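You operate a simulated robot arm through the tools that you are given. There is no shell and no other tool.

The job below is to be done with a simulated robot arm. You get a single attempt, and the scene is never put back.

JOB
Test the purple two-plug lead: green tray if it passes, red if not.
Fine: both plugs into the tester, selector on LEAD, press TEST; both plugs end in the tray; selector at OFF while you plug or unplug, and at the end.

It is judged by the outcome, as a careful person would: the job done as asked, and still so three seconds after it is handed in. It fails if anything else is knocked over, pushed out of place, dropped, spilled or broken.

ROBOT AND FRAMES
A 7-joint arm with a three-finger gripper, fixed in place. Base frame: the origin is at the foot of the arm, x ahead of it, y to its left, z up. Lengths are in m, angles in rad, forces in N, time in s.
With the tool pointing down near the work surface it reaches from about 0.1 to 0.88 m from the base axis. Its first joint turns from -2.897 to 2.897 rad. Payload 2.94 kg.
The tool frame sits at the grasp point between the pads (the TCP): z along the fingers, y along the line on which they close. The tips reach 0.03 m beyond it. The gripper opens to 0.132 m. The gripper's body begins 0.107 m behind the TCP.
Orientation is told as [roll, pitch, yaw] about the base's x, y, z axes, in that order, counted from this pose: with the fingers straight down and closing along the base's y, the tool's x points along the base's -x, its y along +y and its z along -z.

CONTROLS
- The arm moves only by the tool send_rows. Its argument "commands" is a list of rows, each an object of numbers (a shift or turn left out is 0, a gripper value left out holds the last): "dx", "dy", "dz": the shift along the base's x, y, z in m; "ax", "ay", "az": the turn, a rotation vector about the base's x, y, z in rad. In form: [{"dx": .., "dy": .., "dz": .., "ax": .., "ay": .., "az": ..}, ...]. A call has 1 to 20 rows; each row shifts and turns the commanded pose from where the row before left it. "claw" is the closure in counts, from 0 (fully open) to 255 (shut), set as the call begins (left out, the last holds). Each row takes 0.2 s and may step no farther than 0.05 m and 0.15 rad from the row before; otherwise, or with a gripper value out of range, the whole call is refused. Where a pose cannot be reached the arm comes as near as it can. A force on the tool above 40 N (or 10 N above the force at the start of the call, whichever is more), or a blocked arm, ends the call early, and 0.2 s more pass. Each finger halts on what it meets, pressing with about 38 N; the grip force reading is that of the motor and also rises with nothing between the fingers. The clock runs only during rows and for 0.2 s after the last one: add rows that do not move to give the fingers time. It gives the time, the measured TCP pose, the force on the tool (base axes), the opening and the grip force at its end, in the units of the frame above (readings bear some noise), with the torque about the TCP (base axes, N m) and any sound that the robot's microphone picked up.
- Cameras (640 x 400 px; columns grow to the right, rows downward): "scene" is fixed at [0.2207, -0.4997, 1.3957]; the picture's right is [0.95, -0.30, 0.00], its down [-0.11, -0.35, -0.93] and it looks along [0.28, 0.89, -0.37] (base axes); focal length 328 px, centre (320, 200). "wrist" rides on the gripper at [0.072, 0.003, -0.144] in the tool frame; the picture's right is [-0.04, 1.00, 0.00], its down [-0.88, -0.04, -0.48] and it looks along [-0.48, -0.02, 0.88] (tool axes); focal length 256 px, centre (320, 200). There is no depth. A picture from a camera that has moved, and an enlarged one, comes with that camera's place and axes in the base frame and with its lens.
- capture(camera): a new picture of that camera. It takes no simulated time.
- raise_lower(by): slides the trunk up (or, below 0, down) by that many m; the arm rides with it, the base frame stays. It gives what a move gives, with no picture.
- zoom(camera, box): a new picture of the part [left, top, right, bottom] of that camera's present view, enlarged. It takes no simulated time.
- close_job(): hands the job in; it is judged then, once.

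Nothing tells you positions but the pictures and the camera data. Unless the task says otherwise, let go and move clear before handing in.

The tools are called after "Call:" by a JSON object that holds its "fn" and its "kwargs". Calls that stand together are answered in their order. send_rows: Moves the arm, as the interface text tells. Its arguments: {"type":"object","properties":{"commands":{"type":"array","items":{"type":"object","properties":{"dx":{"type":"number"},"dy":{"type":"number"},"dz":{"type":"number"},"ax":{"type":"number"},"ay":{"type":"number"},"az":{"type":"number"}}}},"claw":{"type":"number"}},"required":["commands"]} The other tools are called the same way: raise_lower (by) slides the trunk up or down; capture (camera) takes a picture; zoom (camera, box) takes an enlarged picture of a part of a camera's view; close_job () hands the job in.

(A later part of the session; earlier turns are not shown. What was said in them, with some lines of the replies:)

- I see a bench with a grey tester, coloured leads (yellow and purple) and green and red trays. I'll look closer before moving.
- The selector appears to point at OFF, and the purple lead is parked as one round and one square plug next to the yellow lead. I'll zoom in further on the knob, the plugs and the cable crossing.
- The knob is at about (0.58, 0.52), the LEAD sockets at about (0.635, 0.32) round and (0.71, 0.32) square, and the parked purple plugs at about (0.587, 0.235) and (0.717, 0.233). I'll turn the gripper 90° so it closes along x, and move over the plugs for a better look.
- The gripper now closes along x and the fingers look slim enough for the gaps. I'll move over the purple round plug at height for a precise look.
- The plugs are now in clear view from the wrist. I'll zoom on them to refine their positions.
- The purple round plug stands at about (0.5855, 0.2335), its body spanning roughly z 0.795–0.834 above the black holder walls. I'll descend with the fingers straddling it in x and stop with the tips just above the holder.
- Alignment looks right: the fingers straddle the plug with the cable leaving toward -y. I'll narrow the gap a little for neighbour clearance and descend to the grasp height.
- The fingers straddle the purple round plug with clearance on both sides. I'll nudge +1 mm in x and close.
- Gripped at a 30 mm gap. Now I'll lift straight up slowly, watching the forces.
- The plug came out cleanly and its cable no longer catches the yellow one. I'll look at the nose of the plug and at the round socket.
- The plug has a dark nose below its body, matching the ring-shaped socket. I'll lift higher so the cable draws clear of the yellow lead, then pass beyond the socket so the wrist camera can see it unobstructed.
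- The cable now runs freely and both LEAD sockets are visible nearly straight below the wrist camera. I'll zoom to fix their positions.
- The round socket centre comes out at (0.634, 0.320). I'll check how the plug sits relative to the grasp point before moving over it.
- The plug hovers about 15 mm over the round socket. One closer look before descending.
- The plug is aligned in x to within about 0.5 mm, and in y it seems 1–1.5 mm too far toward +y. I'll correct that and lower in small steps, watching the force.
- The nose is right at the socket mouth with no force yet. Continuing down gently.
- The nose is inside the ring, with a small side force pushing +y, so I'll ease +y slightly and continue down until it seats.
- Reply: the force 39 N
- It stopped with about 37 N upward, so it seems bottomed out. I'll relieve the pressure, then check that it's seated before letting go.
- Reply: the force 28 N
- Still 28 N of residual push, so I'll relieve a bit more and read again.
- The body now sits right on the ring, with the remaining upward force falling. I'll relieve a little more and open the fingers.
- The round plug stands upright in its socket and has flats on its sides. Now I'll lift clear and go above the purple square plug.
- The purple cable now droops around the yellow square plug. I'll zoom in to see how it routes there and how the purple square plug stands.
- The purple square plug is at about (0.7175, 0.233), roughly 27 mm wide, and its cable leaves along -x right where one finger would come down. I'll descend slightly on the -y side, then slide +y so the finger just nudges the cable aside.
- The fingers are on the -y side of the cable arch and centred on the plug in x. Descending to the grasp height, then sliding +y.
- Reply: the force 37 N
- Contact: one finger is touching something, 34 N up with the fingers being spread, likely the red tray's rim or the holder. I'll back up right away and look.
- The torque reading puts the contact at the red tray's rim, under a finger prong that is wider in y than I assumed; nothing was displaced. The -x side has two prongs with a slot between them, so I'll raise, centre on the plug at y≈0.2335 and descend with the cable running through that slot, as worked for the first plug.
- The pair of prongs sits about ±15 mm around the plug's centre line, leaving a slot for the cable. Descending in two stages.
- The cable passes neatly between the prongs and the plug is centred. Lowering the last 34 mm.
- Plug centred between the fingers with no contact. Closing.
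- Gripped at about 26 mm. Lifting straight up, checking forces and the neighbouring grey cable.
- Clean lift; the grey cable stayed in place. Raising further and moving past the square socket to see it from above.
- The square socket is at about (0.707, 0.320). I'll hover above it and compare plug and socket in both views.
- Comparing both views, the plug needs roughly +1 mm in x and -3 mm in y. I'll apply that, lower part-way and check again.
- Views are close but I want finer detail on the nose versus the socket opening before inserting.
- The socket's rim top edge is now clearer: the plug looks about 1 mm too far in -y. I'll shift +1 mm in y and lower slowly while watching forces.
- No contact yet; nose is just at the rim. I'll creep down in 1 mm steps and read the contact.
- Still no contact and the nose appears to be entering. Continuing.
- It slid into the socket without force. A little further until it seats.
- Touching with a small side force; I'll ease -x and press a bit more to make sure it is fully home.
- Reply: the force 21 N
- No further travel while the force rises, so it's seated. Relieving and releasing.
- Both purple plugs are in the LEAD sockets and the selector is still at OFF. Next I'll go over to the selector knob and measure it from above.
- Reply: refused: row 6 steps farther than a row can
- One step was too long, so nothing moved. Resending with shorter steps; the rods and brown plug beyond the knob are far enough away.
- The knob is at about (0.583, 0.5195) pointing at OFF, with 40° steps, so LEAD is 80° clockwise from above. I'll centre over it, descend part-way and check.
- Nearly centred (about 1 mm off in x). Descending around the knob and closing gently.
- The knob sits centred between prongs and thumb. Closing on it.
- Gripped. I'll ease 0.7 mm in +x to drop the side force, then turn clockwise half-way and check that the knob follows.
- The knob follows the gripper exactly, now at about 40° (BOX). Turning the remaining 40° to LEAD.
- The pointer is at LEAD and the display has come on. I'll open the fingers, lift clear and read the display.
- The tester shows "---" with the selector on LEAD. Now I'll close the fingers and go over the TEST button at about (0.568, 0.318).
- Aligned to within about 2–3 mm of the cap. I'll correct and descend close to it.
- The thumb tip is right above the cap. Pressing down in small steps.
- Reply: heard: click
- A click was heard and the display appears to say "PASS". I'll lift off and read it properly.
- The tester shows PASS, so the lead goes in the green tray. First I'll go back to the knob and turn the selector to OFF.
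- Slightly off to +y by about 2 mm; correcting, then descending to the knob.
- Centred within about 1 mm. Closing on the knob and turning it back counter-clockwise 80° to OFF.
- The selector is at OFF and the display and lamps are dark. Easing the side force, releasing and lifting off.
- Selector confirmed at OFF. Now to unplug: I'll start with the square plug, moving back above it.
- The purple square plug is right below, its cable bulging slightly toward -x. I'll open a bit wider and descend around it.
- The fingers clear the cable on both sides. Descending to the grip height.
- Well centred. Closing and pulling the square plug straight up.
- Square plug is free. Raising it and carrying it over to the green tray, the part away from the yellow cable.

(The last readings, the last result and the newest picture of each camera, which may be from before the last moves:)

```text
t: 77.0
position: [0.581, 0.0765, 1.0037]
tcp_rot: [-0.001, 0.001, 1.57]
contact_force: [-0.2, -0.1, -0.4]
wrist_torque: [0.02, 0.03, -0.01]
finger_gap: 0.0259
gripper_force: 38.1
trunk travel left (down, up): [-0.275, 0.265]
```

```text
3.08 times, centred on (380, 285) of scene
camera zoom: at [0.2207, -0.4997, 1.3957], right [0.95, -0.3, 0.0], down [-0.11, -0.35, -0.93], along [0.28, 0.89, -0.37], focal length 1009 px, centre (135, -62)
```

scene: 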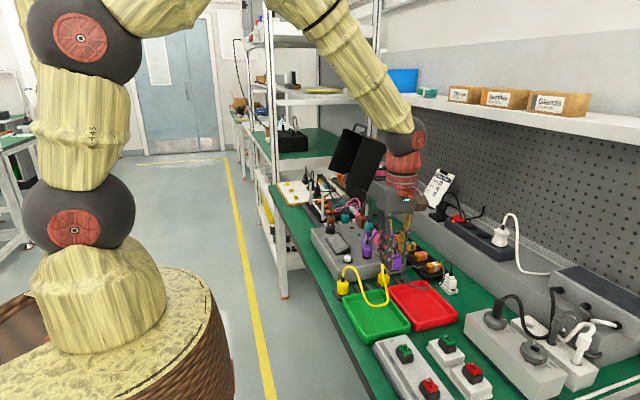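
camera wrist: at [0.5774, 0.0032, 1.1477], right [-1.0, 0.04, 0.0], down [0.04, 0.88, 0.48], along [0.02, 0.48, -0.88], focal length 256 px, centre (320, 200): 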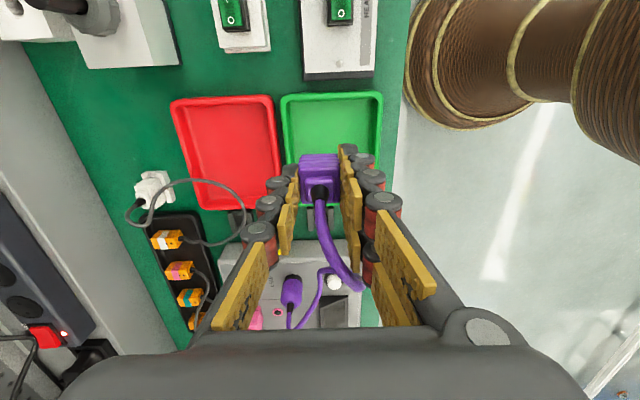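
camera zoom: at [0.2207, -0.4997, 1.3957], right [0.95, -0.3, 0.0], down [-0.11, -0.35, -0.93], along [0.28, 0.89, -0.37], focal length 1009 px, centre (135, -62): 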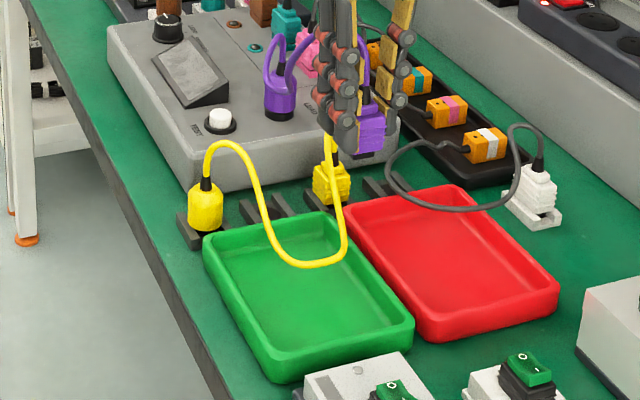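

The plug is over the front half of the green tray, away from the yellow cable. Lowering it into the tray.

Call:
{"fn": "send_rows", "kwargs": {"commands": [{"dx": -0.006, "dz": -0.03}, {"dz": -0.04}, {"dz": -0.04}, {"dz": -0.03}, {}]}}

Call:
{"fn": "capture", "kwargs": {"camera": "wrist"}}

Call:
{"fn": "zoom", "kwargs": {"camera": "scene", "box": [330, 240, 430, 350]}}

```text
t: 78.2
position: [0.5746, 0.0756, 0.8627]
tcp_rot: [-0.002, 0.0, 1.57]
contact_force: [-0.5, -0.5, 0.3]
wrist_torque: [-0.03, -0.04, -0.01]
finger_gap: 0.0259
gripper_force: 38.2
trunk travel left (down, up): [-0.275, 0.265]
```

```text
taken
camera wrist: at [0.5718, 0.003, 1.0076], right [-1.0, 0.04, 0.0], down [0.04, 0.88, 0.48], along [0.02, 0.48, -0.88], focal length 256 px, centre (320, 200)
```

wrist: 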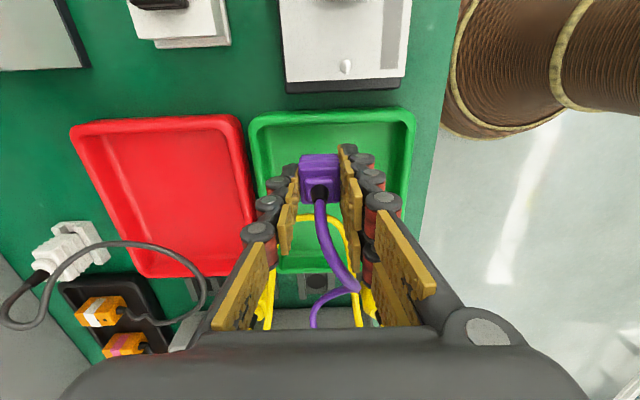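

```text
3.64 times, centred on (380, 295) of scene
camera zoom: at [0.2207, -0.4997, 1.3957], right [0.95, -0.3, 0.0], down [-0.11, -0.35, -0.93], along [0.28, 0.89, -0.37], focal length 1192 px, centre (102, -146)
```

zoom: 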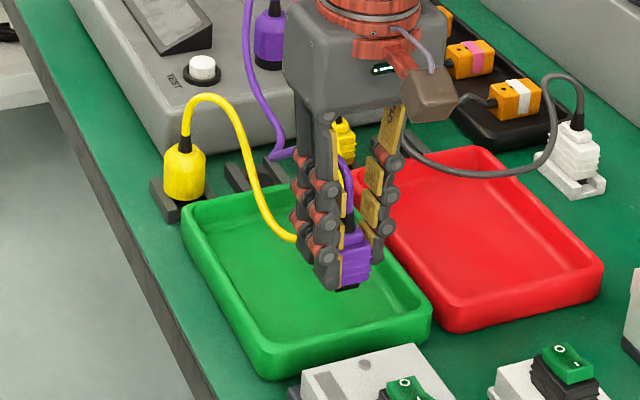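

Inside the tray outline. Lowering the last bit until it touches.

Call:
{"fn": "send_rows", "kwargs": {"commands": [{"dz": -0.012}, {"dz": -0.006}, {"dz": -0.003}, {"dz": -0.003}, {}]}}

Call:
{"fn": "zoom", "kwargs": {"camera": "scene", "box": [350, 260, 410, 320]}}

```text
t: 79.4
position: [0.5751, 0.0761, 0.8373]
tcp_rot: [0.0, 0.001, 1.57]
contact_force: [-0.3, -0.6, -0.1]
wrist_torque: [0.04, -0.01, -0.01]
finger_gap: 0.0258
gripper_force: 38.0
trunk travel left (down, up): [-0.275, 0.265]
```

```text
6.67 times, centred on (380, 290) of scene
camera zoom: at [0.2207, -0.4997, 1.3957], right [0.95, -0.3, 0.0], down [-0.11, -0.35, -0.93], along [0.28, 0.89, -0.37], focal length 2186 px, centre (-80, -400)
```

zoom: 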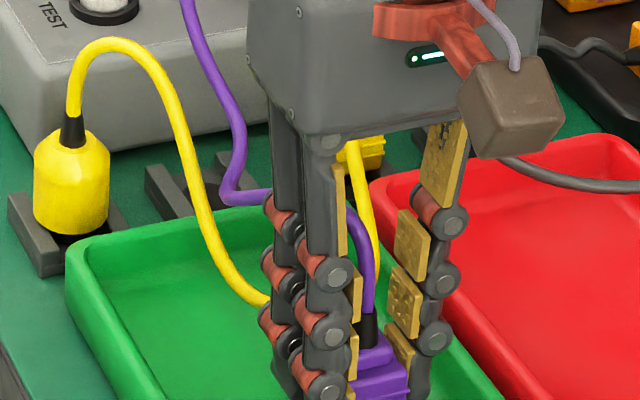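

Call:
{"fn": "send_rows", "kwargs": {"commands": [{"dz": -0.002}, {"dz": -0.002}, {"dz": -0.002}, {}]}}

Call:
{"fn": "zoom", "kwargs": {"camera": "scene", "box": [360, 270, 410, 330]}}

```text
t: 80.4
position: [0.5741, 0.0762, 0.8331]
tcp_rot: [0.001, 0.0, 1.571]
contact_force: [-0.9, 0.2, 1.7]
wrist_torque: [-0.03, 0.03, -0.03]
finger_gap: 0.0259
gripper_force: 38.3
trunk travel left (down, up): [-0.275, 0.265]
```

```text
6.67 times, centred on (385, 300) of scene
camera zoom: at [0.2207, -0.4997, 1.3957], right [0.95, -0.3, 0.0], down [-0.11, -0.35, -0.93], along [0.28, 0.89, -0.37], focal length 2186 px, centre (-113, -467)
```

zoom: 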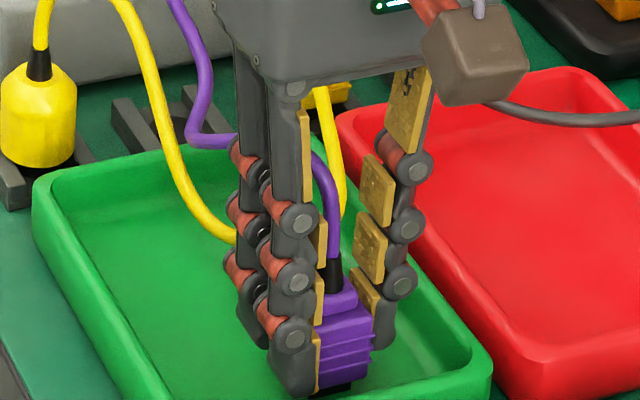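

Just touching the tray floor. I'll settle another millimetre and open the fingers slowly.

Call:
{"fn": "send_rows", "kwargs": {"commands": [{"dz": -0.0015}, {}]}}

Call:
{"fn": "send_rows", "kwargs": {"commands": [{}, {}, {}], "claw": 168}}

Call:
{"fn": "zoom", "kwargs": {"camera": "scene", "box": [350, 260, 430, 340]}}

Call:
{"fn": "capture", "kwargs": {"camera": "wrist"}}

```text
t: 81.0
position: [0.5739, 0.0761, 0.8324]
tcp_rot: [-0.004, -0.003, 1.57]
contact_force: [-2.8, 1.0, 18.5]
wrist_torque: [0.02, 0.16, 0.0]
finger_gap: 0.0258
gripper_force: 38.0
trunk travel left (down, up): [-0.275, 0.265]
```

```text
t: 81.8
position: [0.5749, 0.0761, 0.8308]
tcp_rot: [0.001, -0.001, 1.57]
contact_force: [0.3, 0.1, 1.2]
wrist_torque: [0.0, 0.04, 0.02]
finger_gap: 0.045
gripper_force: 0.0
trunk travel left (down, up): [-0.275, 0.265]
```

```text
5.00 times, centred on (390, 300) of scene
camera zoom: at [0.2207, -0.4997, 1.3957], right [0.95, -0.3, 0.0], down [-0.11, -0.35, -0.93], along [0.28, 0.89, -0.37], focal length 1639 px, centre (-30, -300)
```

zoom: 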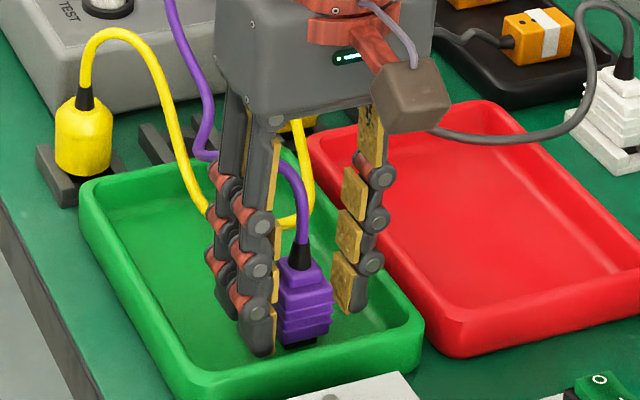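

```text
taken
camera wrist: at [0.5712, 0.0031, 0.975], right [-1.0, 0.04, 0.0], down [0.04, 0.88, 0.48], along [0.02, 0.48, -0.88], focal length 256 px, centre (320, 200)
```

wrist: 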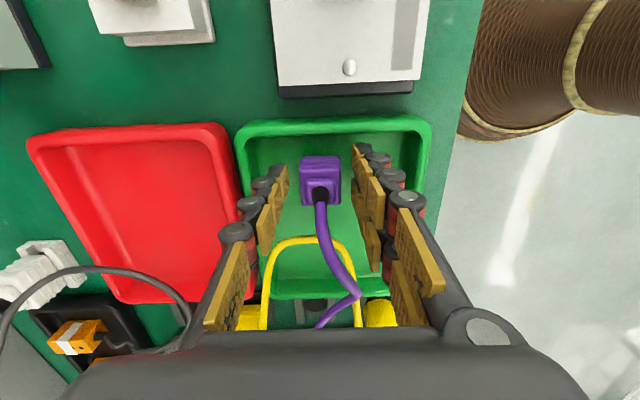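

The square plug stands in the green tray. Lifting clear, then going back for the round plug.

Call:
{"fn": "send_rows", "kwargs": {"commands": [{"dz": 0.01}, {"dz": 0.03}, {"dz": 0.04}, {"dz": 0.045}, {"dz": 0.045}, {}]}}

Call:
{"fn": "capture", "kwargs": {"camera": "wrist"}}

Call:
{"fn": "zoom", "kwargs": {"camera": "scene", "box": [330, 220, 430, 340]}}

```text
t: 83.2
position: [0.5757, 0.0779, 0.9987]
tcp_rot: [0.002, 0.001, 1.57]
contact_force: [0.0, -0.4, 0.0]
wrist_torque: [0.01, -0.04, 0.01]
finger_gap: 0.0449
gripper_force: 0.0
trunk travel left (down, up): [-0.275, 0.265]
```

```text
taken
camera wrist: at [0.5722, 0.0057, 1.1437], right [-1.0, 0.04, 0.0], down [0.04, 0.88, 0.48], along [0.02, 0.48, -0.88], focal length 256 px, centre (320, 200)
```

wrist: 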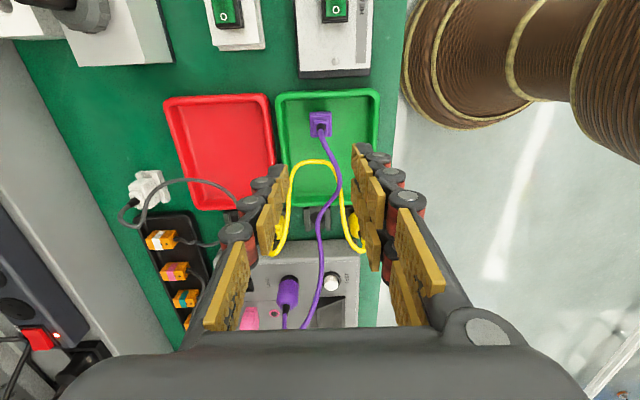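

```text
3.33 times, centred on (380, 280) of scene
camera zoom: at [0.2207, -0.4997, 1.3957], right [0.95, -0.3, 0.0], down [-0.11, -0.35, -0.93], along [0.28, 0.89, -0.37], focal length 1093 px, centre (120, -67)
```

zoom: 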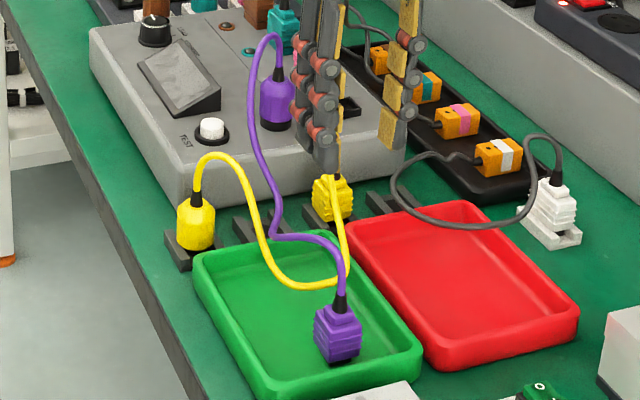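

Next: above the round plug, checking where its cable now runs.

Call:
{"fn": "send_rows", "kwargs": {"commands": [{"dz": 0.03}, {"dx": 0.0076, "dy": 0.0306}, {"dx": 0.0076, "dy": 0.0306}, {"dx": 0.0076, "dy": 0.0306}, {"dx": 0.0076, "dy": 0.0306}, {"dx": 0.0076, "dy": 0.0306}, {"dx": 0.0076, "dy": 0.0306}, {"dx": 0.0076, "dy": 0.0306}, {"dx": 0.0076, "dy": 0.0306}, {}]}}

Call:
{"fn": "capture", "kwargs": {"camera": "wrist"}}

Call:
{"fn": "zoom", "kwargs": {"camera": "wrist", "box": [260, 80, 380, 180]}}

Call:
{"fn": "zoom", "kwargs": {"camera": "scene", "box": [340, 200, 420, 270]}}

```text
t: 85.4
position: [0.6356, 0.3214, 1.0308]
tcp_rot: [0.0, 0.0, 1.57]
contact_force: [-0.2, 0.3, -0.7]
wrist_torque: [0.01, -0.01, -0.02]
finger_gap: 0.0451
gripper_force: 0.0
trunk travel left (down, up): [-0.275, 0.265]
```

```text
taken
camera wrist: at [0.6327, 0.2472, 1.1753], right [-1.0, 0.04, 0.0], down [0.04, 0.88, 0.48], along [0.02, 0.48, -0.88], focal length 256 px, centre (320, 200)
```

wrist: 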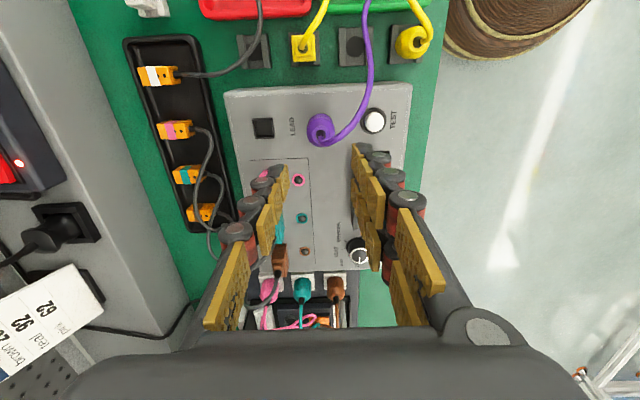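

```text
4.00 times, centred on (320, 130) of wrist
camera zoom: at [0.6327, 0.2472, 1.1753], right [-1.0, 0.04, 0.0], down [0.04, 0.88, 0.48], along [0.02, 0.48, -0.88], focal length 1024 px, centre (320, 480)
```

zoom: 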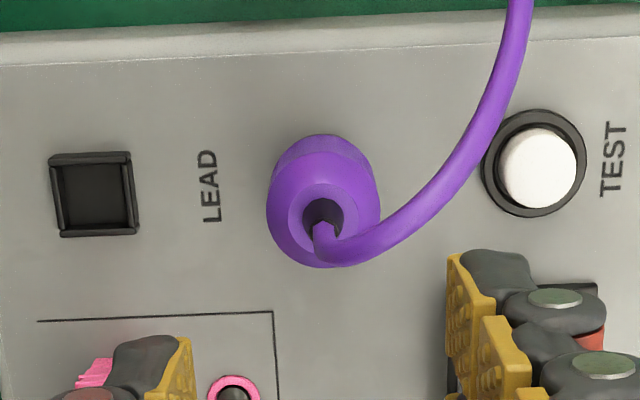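

```text
5.71 times, centred on (380, 235) of scene
camera zoom: at [0.2207, -0.4997, 1.3957], right [0.95, -0.3, 0.0], down [-0.11, -0.35, -0.93], along [0.28, 0.89, -0.37], focal length 1873 px, centre (-23, 0)
```

zoom: 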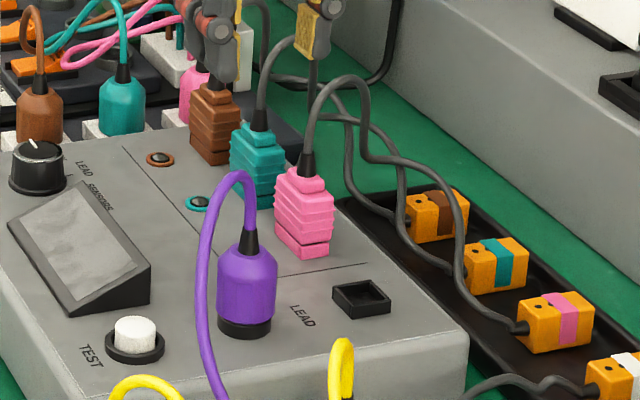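

The round plug's cable leaves toward -x through the prong slot region. I'll nudge 1.5 mm in -y and descend around the plug.

Call:
{"fn": "send_rows", "kwargs": {"commands": [{"dy": -0.0015, "dz": -0.03}, {"dz": -0.03}, {"dz": -0.025}, {"dz": -0.015}, {}]}}

Call:
{"fn": "zoom", "kwargs": {"camera": "wrist", "box": [240, 110, 420, 240]}}

Call:
{"fn": "zoom", "kwargs": {"camera": "scene", "box": [345, 210, 405, 265]}}

```text
t: 86.6
position: [0.6371, 0.3195, 0.9304]
tcp_rot: [0.0, 0.001, 1.571]
contact_force: [-1.1, 0.2, -0.4]
wrist_torque: [0.02, -0.03, -0.01]
finger_gap: 0.045
gripper_force: 0.0
trunk travel left (down, up): [-0.275, 0.265]
```

```text
3.08 times, centred on (330, 175) of wrist
camera zoom: at [0.6333, 0.2461, 1.0747], right [-1.0, 0.04, 0.0], down [0.04, 0.88, 0.48], along [0.02, 0.48, -0.88], focal length 788 px, centre (289, 277)
```

zoom: 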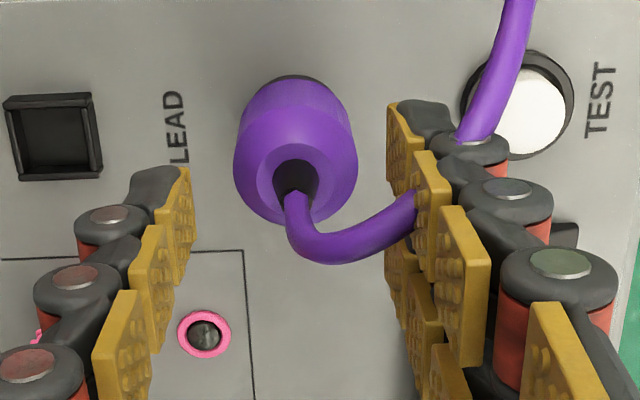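

```text
7.27 times, centred on (375, 238) of scene
camera zoom: at [0.2207, -0.4997, 1.3957], right [0.95, -0.3, 0.0], down [-0.11, -0.35, -0.93], along [0.28, 0.89, -0.37], focal length 2384 px, centre (-80, -73)
```

zoom: 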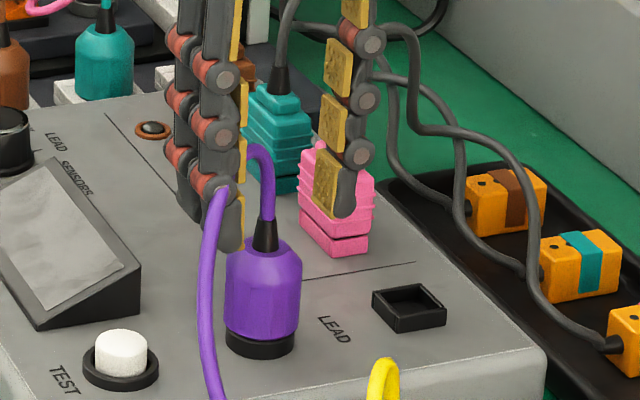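

No contact so far. Continuing down to the grip height.

Call:
{"fn": "send_rows", "kwargs": {"commands": [{"dx": -0.0008, "dz": -0.015}, {"dz": -0.012}, {"dz": -0.01}, {"dz": -0.006}, {}]}}

Call:
{"fn": "zoom", "kwargs": {"camera": "wrist", "box": [240, 110, 420, 240]}}

Call:
{"fn": "zoom", "kwargs": {"camera": "scene", "box": [345, 210, 405, 265]}}

```text
t: 87.8
position: [0.6338, 0.3189, 0.888]
tcp_rot: [0.001, 0.001, 1.571]
contact_force: [-0.5, 0.8, -0.3]
wrist_torque: [-0.01, 0.01, -0.01]
finger_gap: 0.0451
gripper_force: 0.0
trunk travel left (down, up): [-0.275, 0.265]
```

```text
3.08 times, centred on (330, 175) of wrist
camera zoom: at [0.6305, 0.2465, 1.032], right [-1.0, 0.04, 0.0], down [0.04, 0.88, 0.48], along [0.02, 0.48, -0.88], focal length 788 px, centre (289, 277)
```

zoom: 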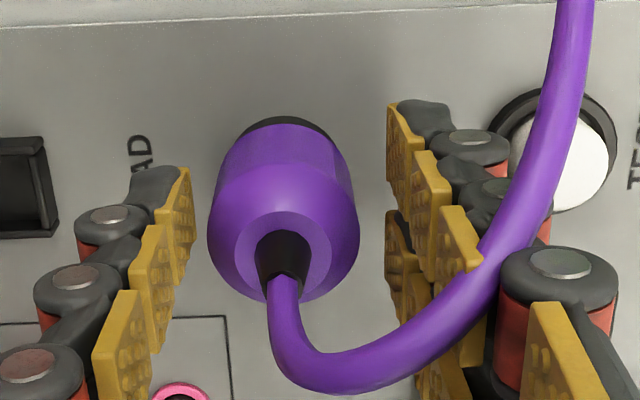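

```text
7.27 times, centred on (375, 238) of scene
camera zoom: at [0.2207, -0.4997, 1.3957], right [0.95, -0.3, 0.0], down [-0.11, -0.35, -0.93], along [0.28, 0.89, -0.37], focal length 2384 px, centre (-80, -73)
```

zoom: 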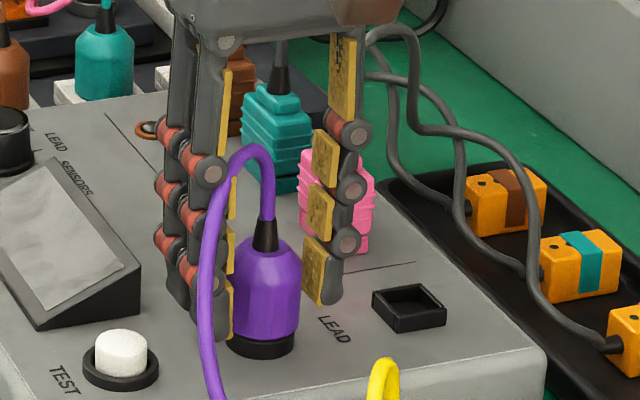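

Centred; closing and pulling the round plug straight up.

Call:
{"fn": "send_rows", "kwargs": {"commands": [{"dx": 0.0005}, {}, {}, {}, {}], "claw": 235}}

Call:
{"fn": "send_rows", "kwargs": {"commands": [{"dz": 0.004}, {"dz": 0.006}, {"dz": 0.01}, {"dz": 0.02}, {}]}}

Call:
{"fn": "zoom", "kwargs": {"camera": "scene", "box": [340, 200, 430, 330]}}

Call:
{"fn": "capture", "kwargs": {"camera": "wrist"}}

```text
t: 89.0
position: [0.6346, 0.3197, 0.8871]
tcp_rot: [0.0, 0.0, 1.572]
contact_force: [5.3, 1.0, -1.0]
wrist_torque: [0.07, -0.14, -0.02]
finger_gap: 0.03
gripper_force: 37.6
trunk travel left (down, up): [-0.275, 0.265]
```

```text
t: 90.2
position: [0.6352, 0.3193, 0.9279]
tcp_rot: [0.0, -0.001, 1.572]
contact_force: [-0.4, 0.0, -0.8]
wrist_torque: [0.0, -0.02, -0.01]
finger_gap: 0.0302
gripper_force: 38.3
trunk travel left (down, up): [-0.275, 0.265]
```

```text
3.08 times, centred on (385, 265) of scene
camera zoom: at [0.2207, -0.4997, 1.3957], right [0.95, -0.3, 0.0], down [-0.11, -0.35, -0.93], along [0.28, 0.89, -0.37], focal length 1009 px, centre (120, 0)
```

zoom: 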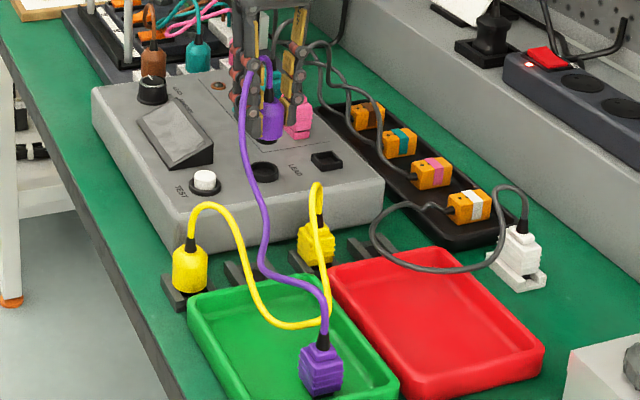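

```text
taken
camera wrist: at [0.6319, 0.2464, 1.0722], right [-1.0, 0.04, 0.0], down [0.04, 0.88, 0.48], along [0.02, 0.48, -0.88], focal length 256 px, centre (320, 200)
```

wrist: 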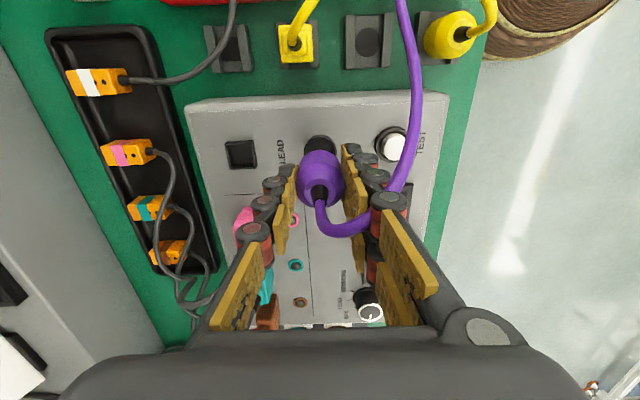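

Round plug is free. I'll raise it, carry it over the green tray beside the square plug, and turn the gripper to close along y so the fingers fit next to it.

Call:
{"fn": "send_rows", "kwargs": {"commands": [{"dz": 0.03}, {"dz": 0.025}, {"dx": -0.00857, "dy": -0.01983, "az": -0.1428}, {"dx": -0.00857, "dy": -0.01983, "az": -0.1428}, {"dx": -0.00857, "dy": -0.01983, "az": -0.1428}, {"dx": -0.00857, "dy": -0.01983, "az": -0.1428}, {"dx": -0.00857, "dy": -0.01983, "az": -0.1428}, {"dx": -0.00857, "dy": -0.01983, "az": -0.1428}, {"dx": -0.00857, "dy": -0.01983, "az": -0.1428}, {"dx": -0.00857, "dy": -0.01983, "az": -0.1428}, {"dx": -0.00857, "dy": -0.01983, "az": -0.1428}, {"dx": -0.00857, "dy": -0.01983, "az": -0.1428}, {"dx": -0.00857, "dy": -0.01983, "az": -0.1428}, {}]}}

Call:
{"fn": "capture", "kwargs": {"camera": "wrist"}}

Call:
{"fn": "zoom", "kwargs": {"camera": "scene", "box": [320, 220, 440, 340]}}

```text
t: 93.2
position: [0.5384, 0.1014, 0.9828]
tcp_rot: [0.001, 0.0, -0.001]
contact_force: [-0.3, -0.5, -1.3]
wrist_torque: [0.0, -0.01, 0.02]
finger_gap: 0.0301
gripper_force: 37.8
trunk travel left (down, up): [-0.275, 0.265]
```

```text
taken
camera wrist: at [0.4672, 0.1042, 1.1275], right [0.04, 1.0, 0.0], down [0.88, -0.04, 0.48], along [0.48, -0.02, -0.88], focal length 256 px, centre (320, 200)
```

wrist: 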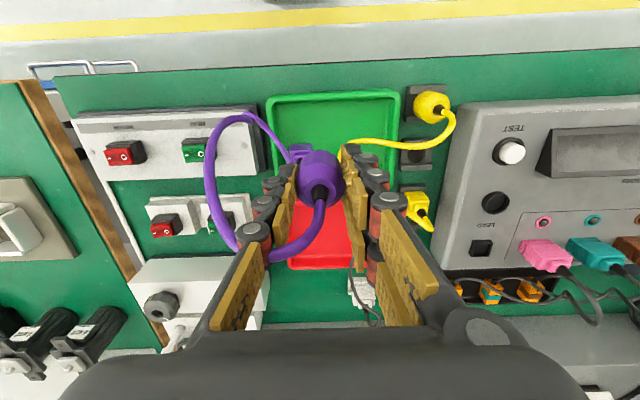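

```text
3.33 times, centred on (380, 280) of scene
camera zoom: at [0.2207, -0.4997, 1.3957], right [0.95, -0.3, 0.0], down [-0.11, -0.35, -0.93], along [0.28, 0.89, -0.37], focal length 1093 px, centre (120, -67)
```

zoom: 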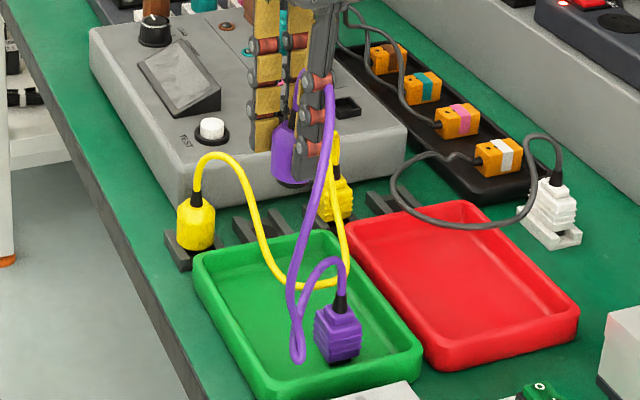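

The square plug is still upright in the tray. A close look at the clearances before lowering.

Call:
{"fn": "zoom", "kwargs": {"camera": "wrist", "box": [250, 80, 410, 200]}}

Call:
{"fn": "send_rows", "kwargs": {"commands": [{"dz": -0.03}, {"dz": -0.03}, {}]}}

Call:
{"fn": "zoom", "kwargs": {"camera": "wrist", "box": [230, 60, 410, 200]}}

Call:
{"fn": "zoom", "kwargs": {"camera": "scene", "box": [330, 240, 430, 340]}}

```text
3.33 times, centred on (330, 140) of wrist
camera zoom: at [0.4672, 0.1042, 1.1275], right [0.04, 1.0, 0.0], down [0.88, -0.04, 0.48], along [0.48, -0.02, -0.88], focal length 853 px, centre (287, 400)
```

zoom: 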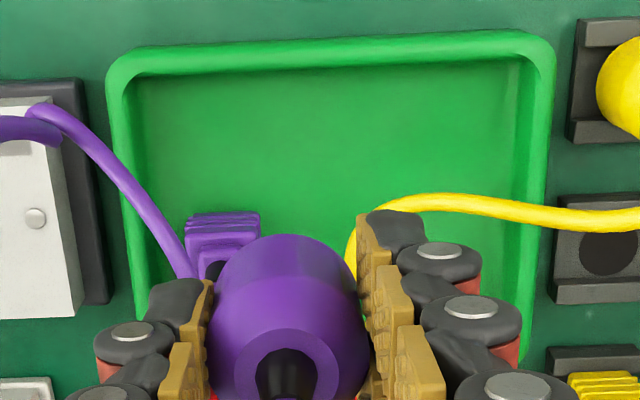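

```text
t: 94.0
position: [0.5423, 0.1018, 0.9231]
tcp_rot: [0.002, -0.001, 0.0]
contact_force: [-0.6, 0.2, -0.7]
wrist_torque: [-0.01, 0.01, 0.03]
finger_gap: 0.0301
gripper_force: 38.0
trunk travel left (down, up): [-0.275, 0.265]
```

```text
2.86 times, centred on (320, 130) of wrist
camera zoom: at [0.4687, 0.1044, 1.0674], right [0.04, 1.0, 0.0], down [0.88, -0.04, 0.48], along [0.48, -0.02, -0.88], focal length 731 px, centre (320, 400)
```

zoom: 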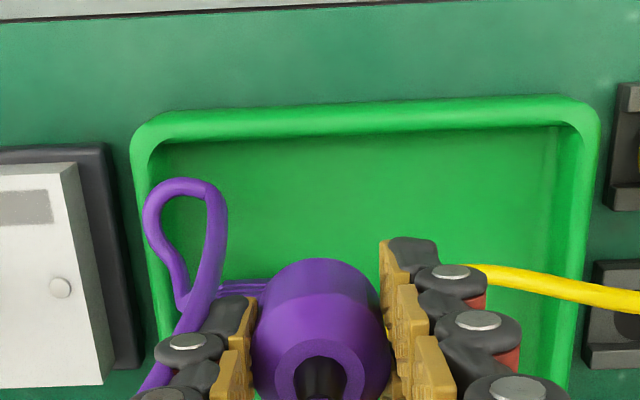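

```text
4.00 times, centred on (380, 290) of scene
camera zoom: at [0.2207, -0.4997, 1.3957], right [0.95, -0.3, 0.0], down [-0.11, -0.35, -0.93], along [0.28, 0.89, -0.37], focal length 1311 px, centre (80, -160)
```

zoom: 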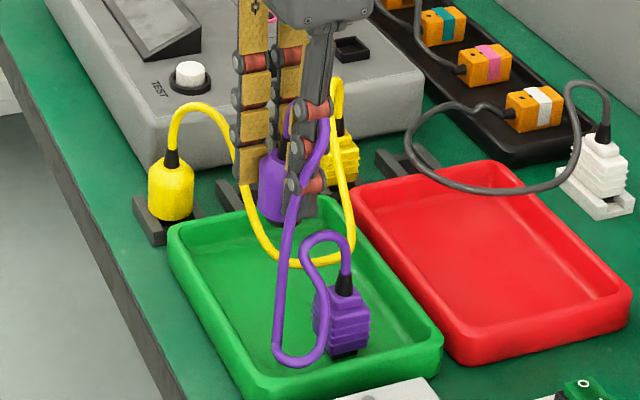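

The landing spot sits between the tray's left wall and the square plug with room for the fingers. Lowering.

Call:
{"fn": "send_rows", "kwargs": {"commands": [{"dz": -0.03}, {"dz": -0.025}, {"dz": -0.015}, {"dz": -0.01}, {}]}}

Call:
{"fn": "zoom", "kwargs": {"camera": "scene", "box": [340, 260, 420, 340]}}

Call:
{"fn": "capture", "kwargs": {"camera": "wrist"}}

```text
t: 95.2
position: [0.5387, 0.1003, 0.8423]
tcp_rot: [0.0, 0.001, -0.001]
contact_force: [-0.7, -0.3, 0.2]
wrist_torque: [0.0, -0.02, 0.06]
finger_gap: 0.0299
gripper_force: 38.4
trunk travel left (down, up): [-0.275, 0.265]
```

```text
5.00 times, centred on (380, 300) of scene
camera zoom: at [0.2207, -0.4997, 1.3957], right [0.95, -0.3, 0.0], down [-0.11, -0.35, -0.93], along [0.28, 0.89, -0.37], focal length 1639 px, centre (20, -300)
```

zoom: 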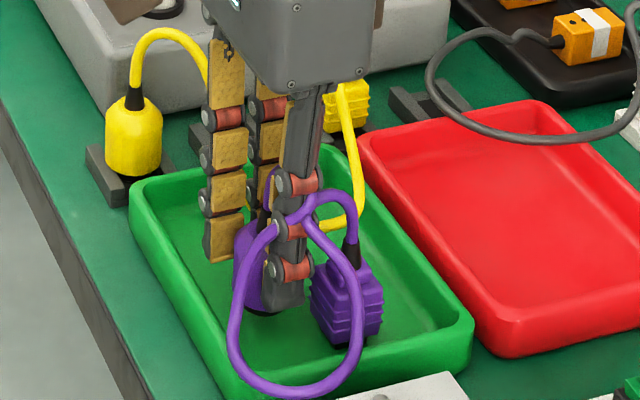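

```text
taken
camera wrist: at [0.467, 0.1032, 0.9873], right [0.04, 1.0, 0.0], down [0.88, -0.04, 0.48], along [0.47, -0.02, -0.88], focal length 256 px, centre (320, 200)
```

wrist: 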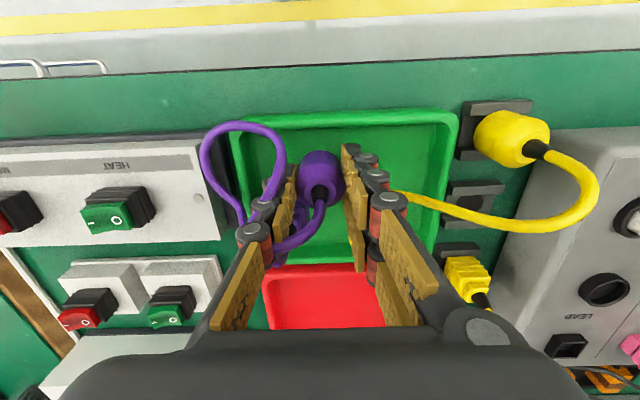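

Almost at the floor. Last millimetres to touch-down.

Call:
{"fn": "send_rows", "kwargs": {"commands": [{"dz": -0.003}, {"dz": -0.003}, {"dz": -0.002}, {"dz": -0.002}, {}]}}

Call:
{"fn": "zoom", "kwargs": {"camera": "scene", "box": [350, 270, 410, 330]}}

```text
t: 96.4
position: [0.5402, 0.1022, 0.833]
tcp_rot: [-0.001, -0.003, 0.0]
contact_force: [-4.9, -1.7, 14.5]
wrist_torque: [-0.1, 0.19, 0.01]
finger_gap: 0.0302
gripper_force: 38.2
trunk travel left (down, up): [-0.275, 0.265]
```

```text
6.67 times, centred on (380, 300) of scene
camera zoom: at [0.2207, -0.4997, 1.3957], right [0.95, -0.3, 0.0], down [-0.11, -0.35, -0.93], along [0.28, 0.89, -0.37], focal length 2186 px, centre (-80, -467)
```

zoom: 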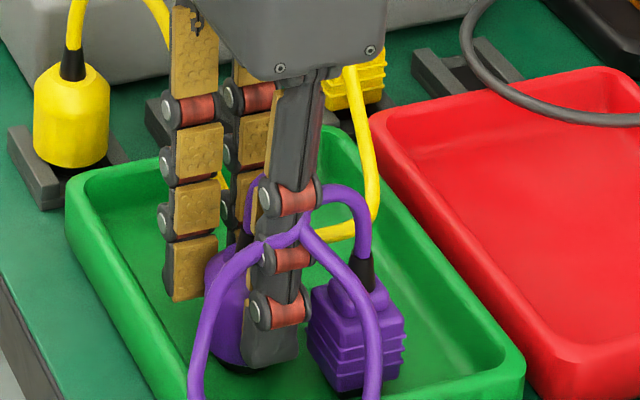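

Touched down. Relieving and opening.

Call:
{"fn": "send_rows", "kwargs": {"commands": [{"dz": 0.001}, {}]}}

Call:
{"fn": "send_rows", "kwargs": {"commands": [{}, {}, {}, {}], "claw": 170}}

Call:
{"fn": "zoom", "kwargs": {"camera": "scene", "box": [340, 260, 420, 340]}}

Call:
{"fn": "zoom", "kwargs": {"camera": "wrist", "box": [200, 90, 460, 270]}}

```text
t: 97.0
position: [0.5399, 0.1022, 0.833]
tcp_rot: [-0.001, 0.0, -0.001]
contact_force: [-1.2, -2.2, 7.3]
wrist_torque: [-0.06, -0.02, 0.02]
finger_gap: 0.03
gripper_force: 38.5
trunk travel left (down, up): [-0.275, 0.265]
```

```text
t: 98.0
position: [0.5398, 0.1015, 0.8339]
tcp_rot: [0.002, -0.001, 0.0]
contact_force: [0.2, 0.0, -0.2]
wrist_torque: [0.01, 0.0, 0.02]
finger_gap: 0.0439
gripper_force: 0.1
trunk travel left (down, up): [-0.275, 0.265]
```

```text
5.00 times, centred on (380, 300) of scene
camera zoom: at [0.2207, -0.4997, 1.3957], right [0.95, -0.3, 0.0], down [-0.11, -0.35, -0.93], along [0.28, 0.89, -0.37], focal length 1639 px, centre (20, -300)
```

zoom: 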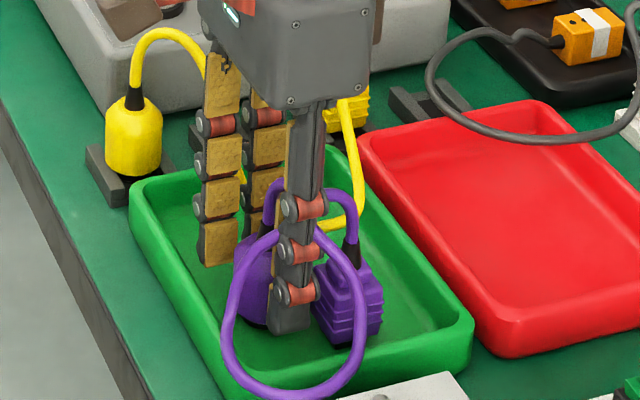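

```text
2.22 times, centred on (330, 180) of wrist
camera zoom: at [0.4677, 0.104, 0.9779], right [0.04, 1.0, 0.0], down [0.88, -0.04, 0.48], along [0.48, -0.02, -0.88], focal length 569 px, centre (298, 244)
```

zoom: 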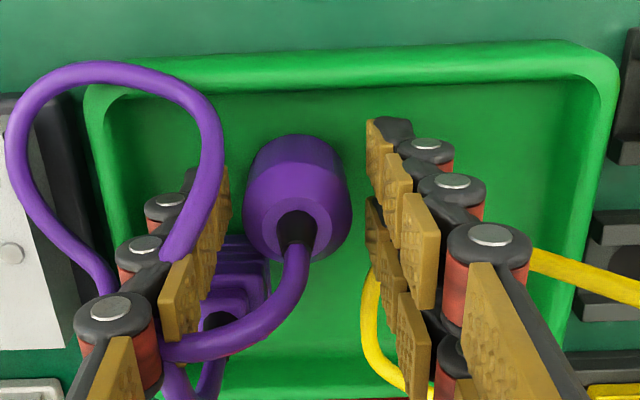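

Both plugs are in the green tray. The cable curls near the thumb, so I'll lift slowly and check that nothing is dragged.

Call:
{"fn": "send_rows", "kwargs": {"commands": [{"dz": 0.01}, {"dz": 0.015}, {"dz": 0.015}, {}]}}

Call:
{"fn": "zoom", "kwargs": {"camera": "scene", "box": [340, 250, 420, 340]}}

Call:
{"fn": "zoom", "kwargs": {"camera": "wrist", "box": [200, 60, 460, 240]}}

```text
t: 99.0
position: [0.5399, 0.1008, 0.8733]
tcp_rot: [0.0, 0.001, 0.001]
contact_force: [1.0, 0.0, 0.3]
wrist_torque: [0.02, 0.02, -0.01]
finger_gap: 0.0441
gripper_force: 0.0
trunk travel left (down, up): [-0.275, 0.265]
```

```text
4.44 times, centred on (380, 295) of scene
camera zoom: at [0.2207, -0.4997, 1.3957], right [0.95, -0.3, 0.0], down [-0.11, -0.35, -0.93], along [0.28, 0.89, -0.37], focal length 1457 px, centre (53, -222)
```

zoom: 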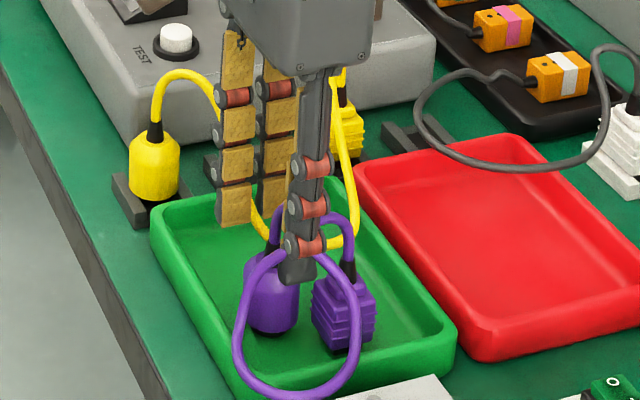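

```text
2.22 times, centred on (330, 150) of wrist
camera zoom: at [0.4682, 0.1035, 1.0178], right [0.04, 1.0, 0.0], down [0.88, -0.04, 0.48], along [0.47, -0.02, -0.88], focal length 569 px, centre (298, 311)
```

zoom: 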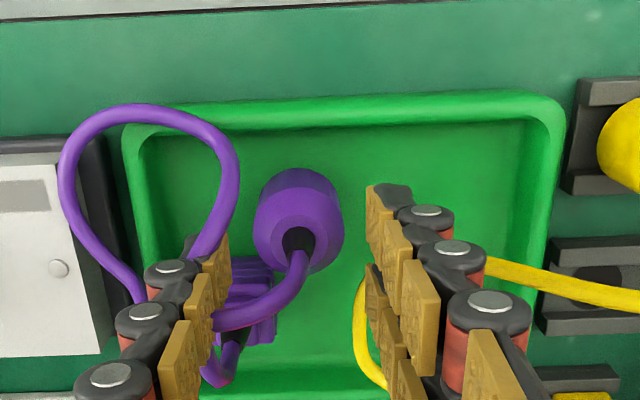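

Nothing is dragged; both plugs stay put. I'll lift fully clear and back away, then check everything.

Call:
{"fn": "send_rows", "kwargs": {"commands": [{"dz": 0.02}, {"dz": 0.03}, {"dz": 0.04}, {"dz": 0.045}, {"dz": 0.045}, {"dz": 0.03, "dy": 0.03}, {"dy": 0.045}, {"dy": 0.045}, {"dy": 0.045}, {"dy": 0.045}, {}]}}

Call:
{"fn": "capture", "kwargs": {"camera": "wrist"}}

Call:
{"fn": "capture", "kwargs": {"camera": "scene"}}

Call:
{"fn": "zoom", "kwargs": {"camera": "scene", "box": [320, 200, 460, 340]}}

```text
t: 101.4
position: [0.5377, 0.3094, 1.0834]
tcp_rot: [-0.001, 0.001, 0.0]
contact_force: [-0.1, -0.5, 0.2]
wrist_torque: [0.01, -0.02, 0.0]
finger_gap: 0.0437
gripper_force: 0.0
trunk travel left (down, up): [-0.275, 0.265]
```

```text
taken
camera wrist: at [0.465, 0.3112, 1.227], right [0.04, 1.0, 0.0], down [0.88, -0.04, 0.48], along [0.48, -0.02, -0.88], focal length 256 px, centre (320, 200)
```

wrist: 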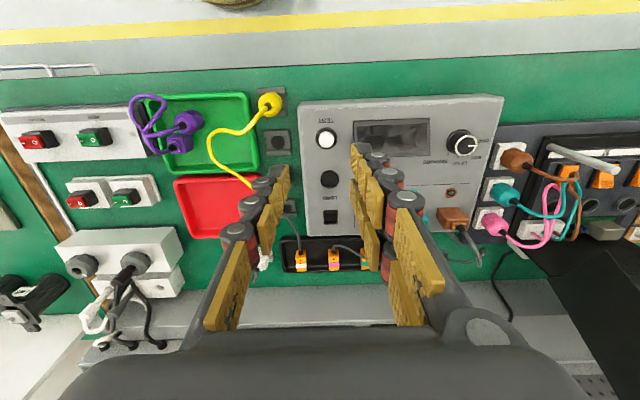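

```text
taken
```

scene: 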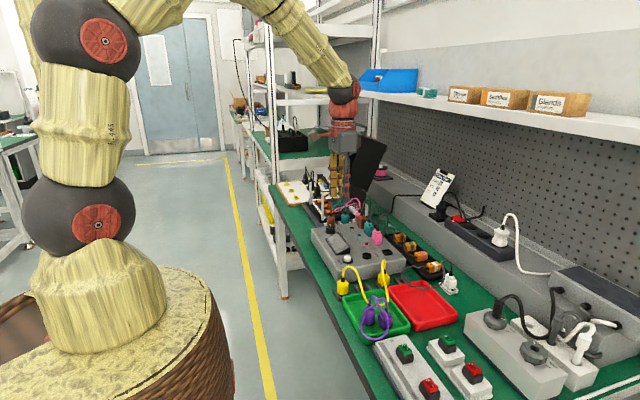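

```text
2.86 times, centred on (390, 270) of scene
camera zoom: at [0.2207, -0.4997, 1.3957], right [0.95, -0.3, 0.0], down [-0.11, -0.35, -0.93], along [0.28, 0.89, -0.37], focal length 937 px, centre (120, 0)
```

zoom: 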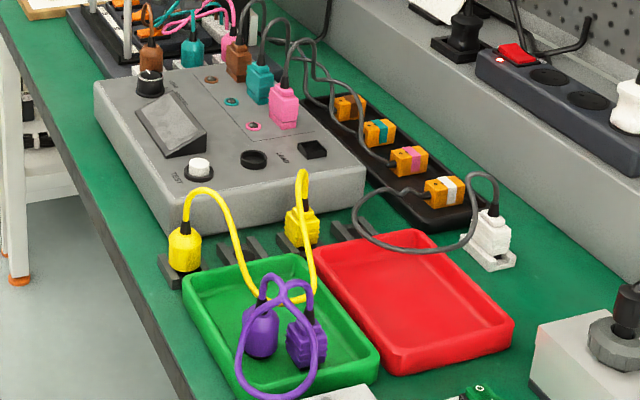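

Everything looks in order: both purple plugs in the green tray, yellow lead untouched, trays in place. I'll let a few seconds pass and confirm the selector and stability.

Call:
{"fn": "send_rows", "kwargs": {"commands": [{}, {}, {}, {}, {}, {}, {}, {}, {}, {}, {}, {}, {}, {}, {}]}}

Call:
{"fn": "zoom", "kwargs": {"camera": "scene", "box": [340, 250, 420, 340]}}

Call:
{"fn": "zoom", "kwargs": {"camera": "wrist", "box": [420, 110, 520, 190]}}

Call:
{"fn": "zoom", "kwargs": {"camera": "wrist", "box": [110, 70, 310, 250]}}

```text
t: 104.6
position: [0.5374, 0.3079, 1.0826]
tcp_rot: [-0.001, 0.001, 0.0]
contact_force: [-0.1, 0.3, 0.4]
wrist_torque: [0.01, -0.03, 0.01]
finger_gap: 0.044
gripper_force: 0.0
trunk travel left (down, up): [-0.275, 0.265]
```

```text
4.44 times, centred on (380, 295) of scene
camera zoom: at [0.2207, -0.4997, 1.3957], right [0.95, -0.3, 0.0], down [-0.11, -0.35, -0.93], along [0.28, 0.89, -0.37], focal length 1457 px, centre (53, -222)
```

zoom: 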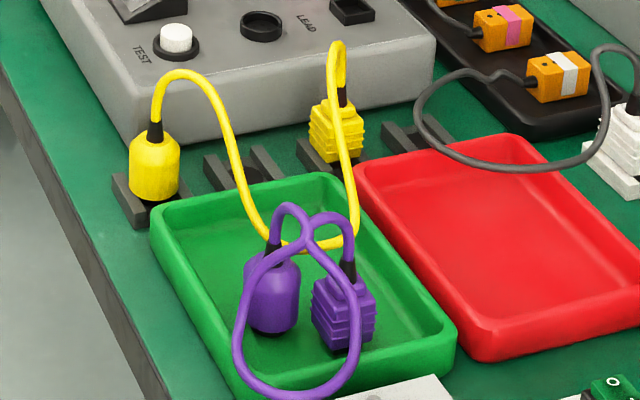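

```text
5.00 times, centred on (470, 150) of wrist
camera zoom: at [0.4651, 0.3108, 1.2268], right [0.04, 1.0, 0.0], down [0.88, -0.04, 0.48], along [0.48, -0.02, -0.88], focal length 1280 px, centre (-430, 450)
```

zoom: 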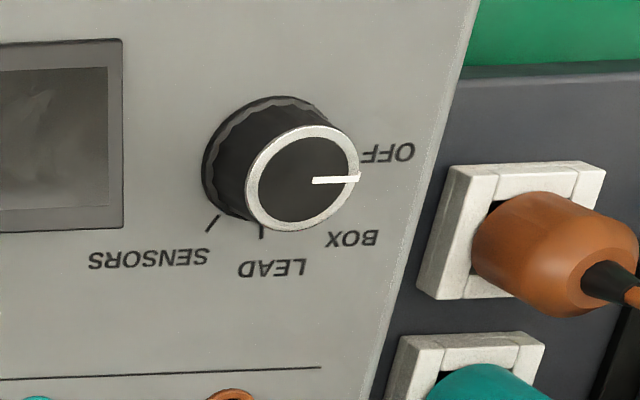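

```text
2.22 times, centred on (210, 160) of wrist
camera zoom: at [0.4651, 0.3108, 1.2268], right [0.04, 1.0, 0.0], down [0.88, -0.04, 0.48], along [0.48, -0.02, -0.88], focal length 569 px, centre (564, 289)
```

zoom: 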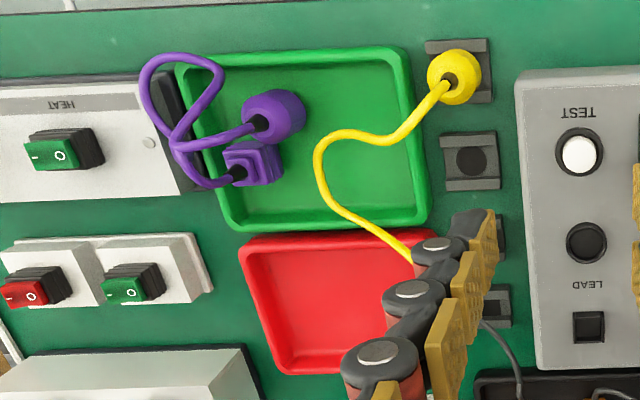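

The purple lead tested PASS and both its plugs are standing still in the green tray. The selector is at OFF, the display is dark, and nothing else has moved, so I'm handing in.

Call:
{"fn": "close_job", "kwargs": {}}

```text
The job is handed in.
```

The purple lead passed its test, and both of its plugs are now in the green tray.

- **Test:** with both plugs in the LEAD sockets and the selector on LEAD, pressing TEST gave a click and the display read PASS.
- **Selector:** it was at OFF for all plugging and unplugging, and it is at OFF now with the display dark.
- **Contact:** while going for the square plug, one finger pressed on the red tray's rim (about 34 N). I backed off at once, and the pictures show the tray did not move.
- **Final state:** about three seconds after I let go, both plugs were still standing in the tray. Part of the purple cable loops over the tray's edge. The yellow lead and everything else visible looked undisturbed.
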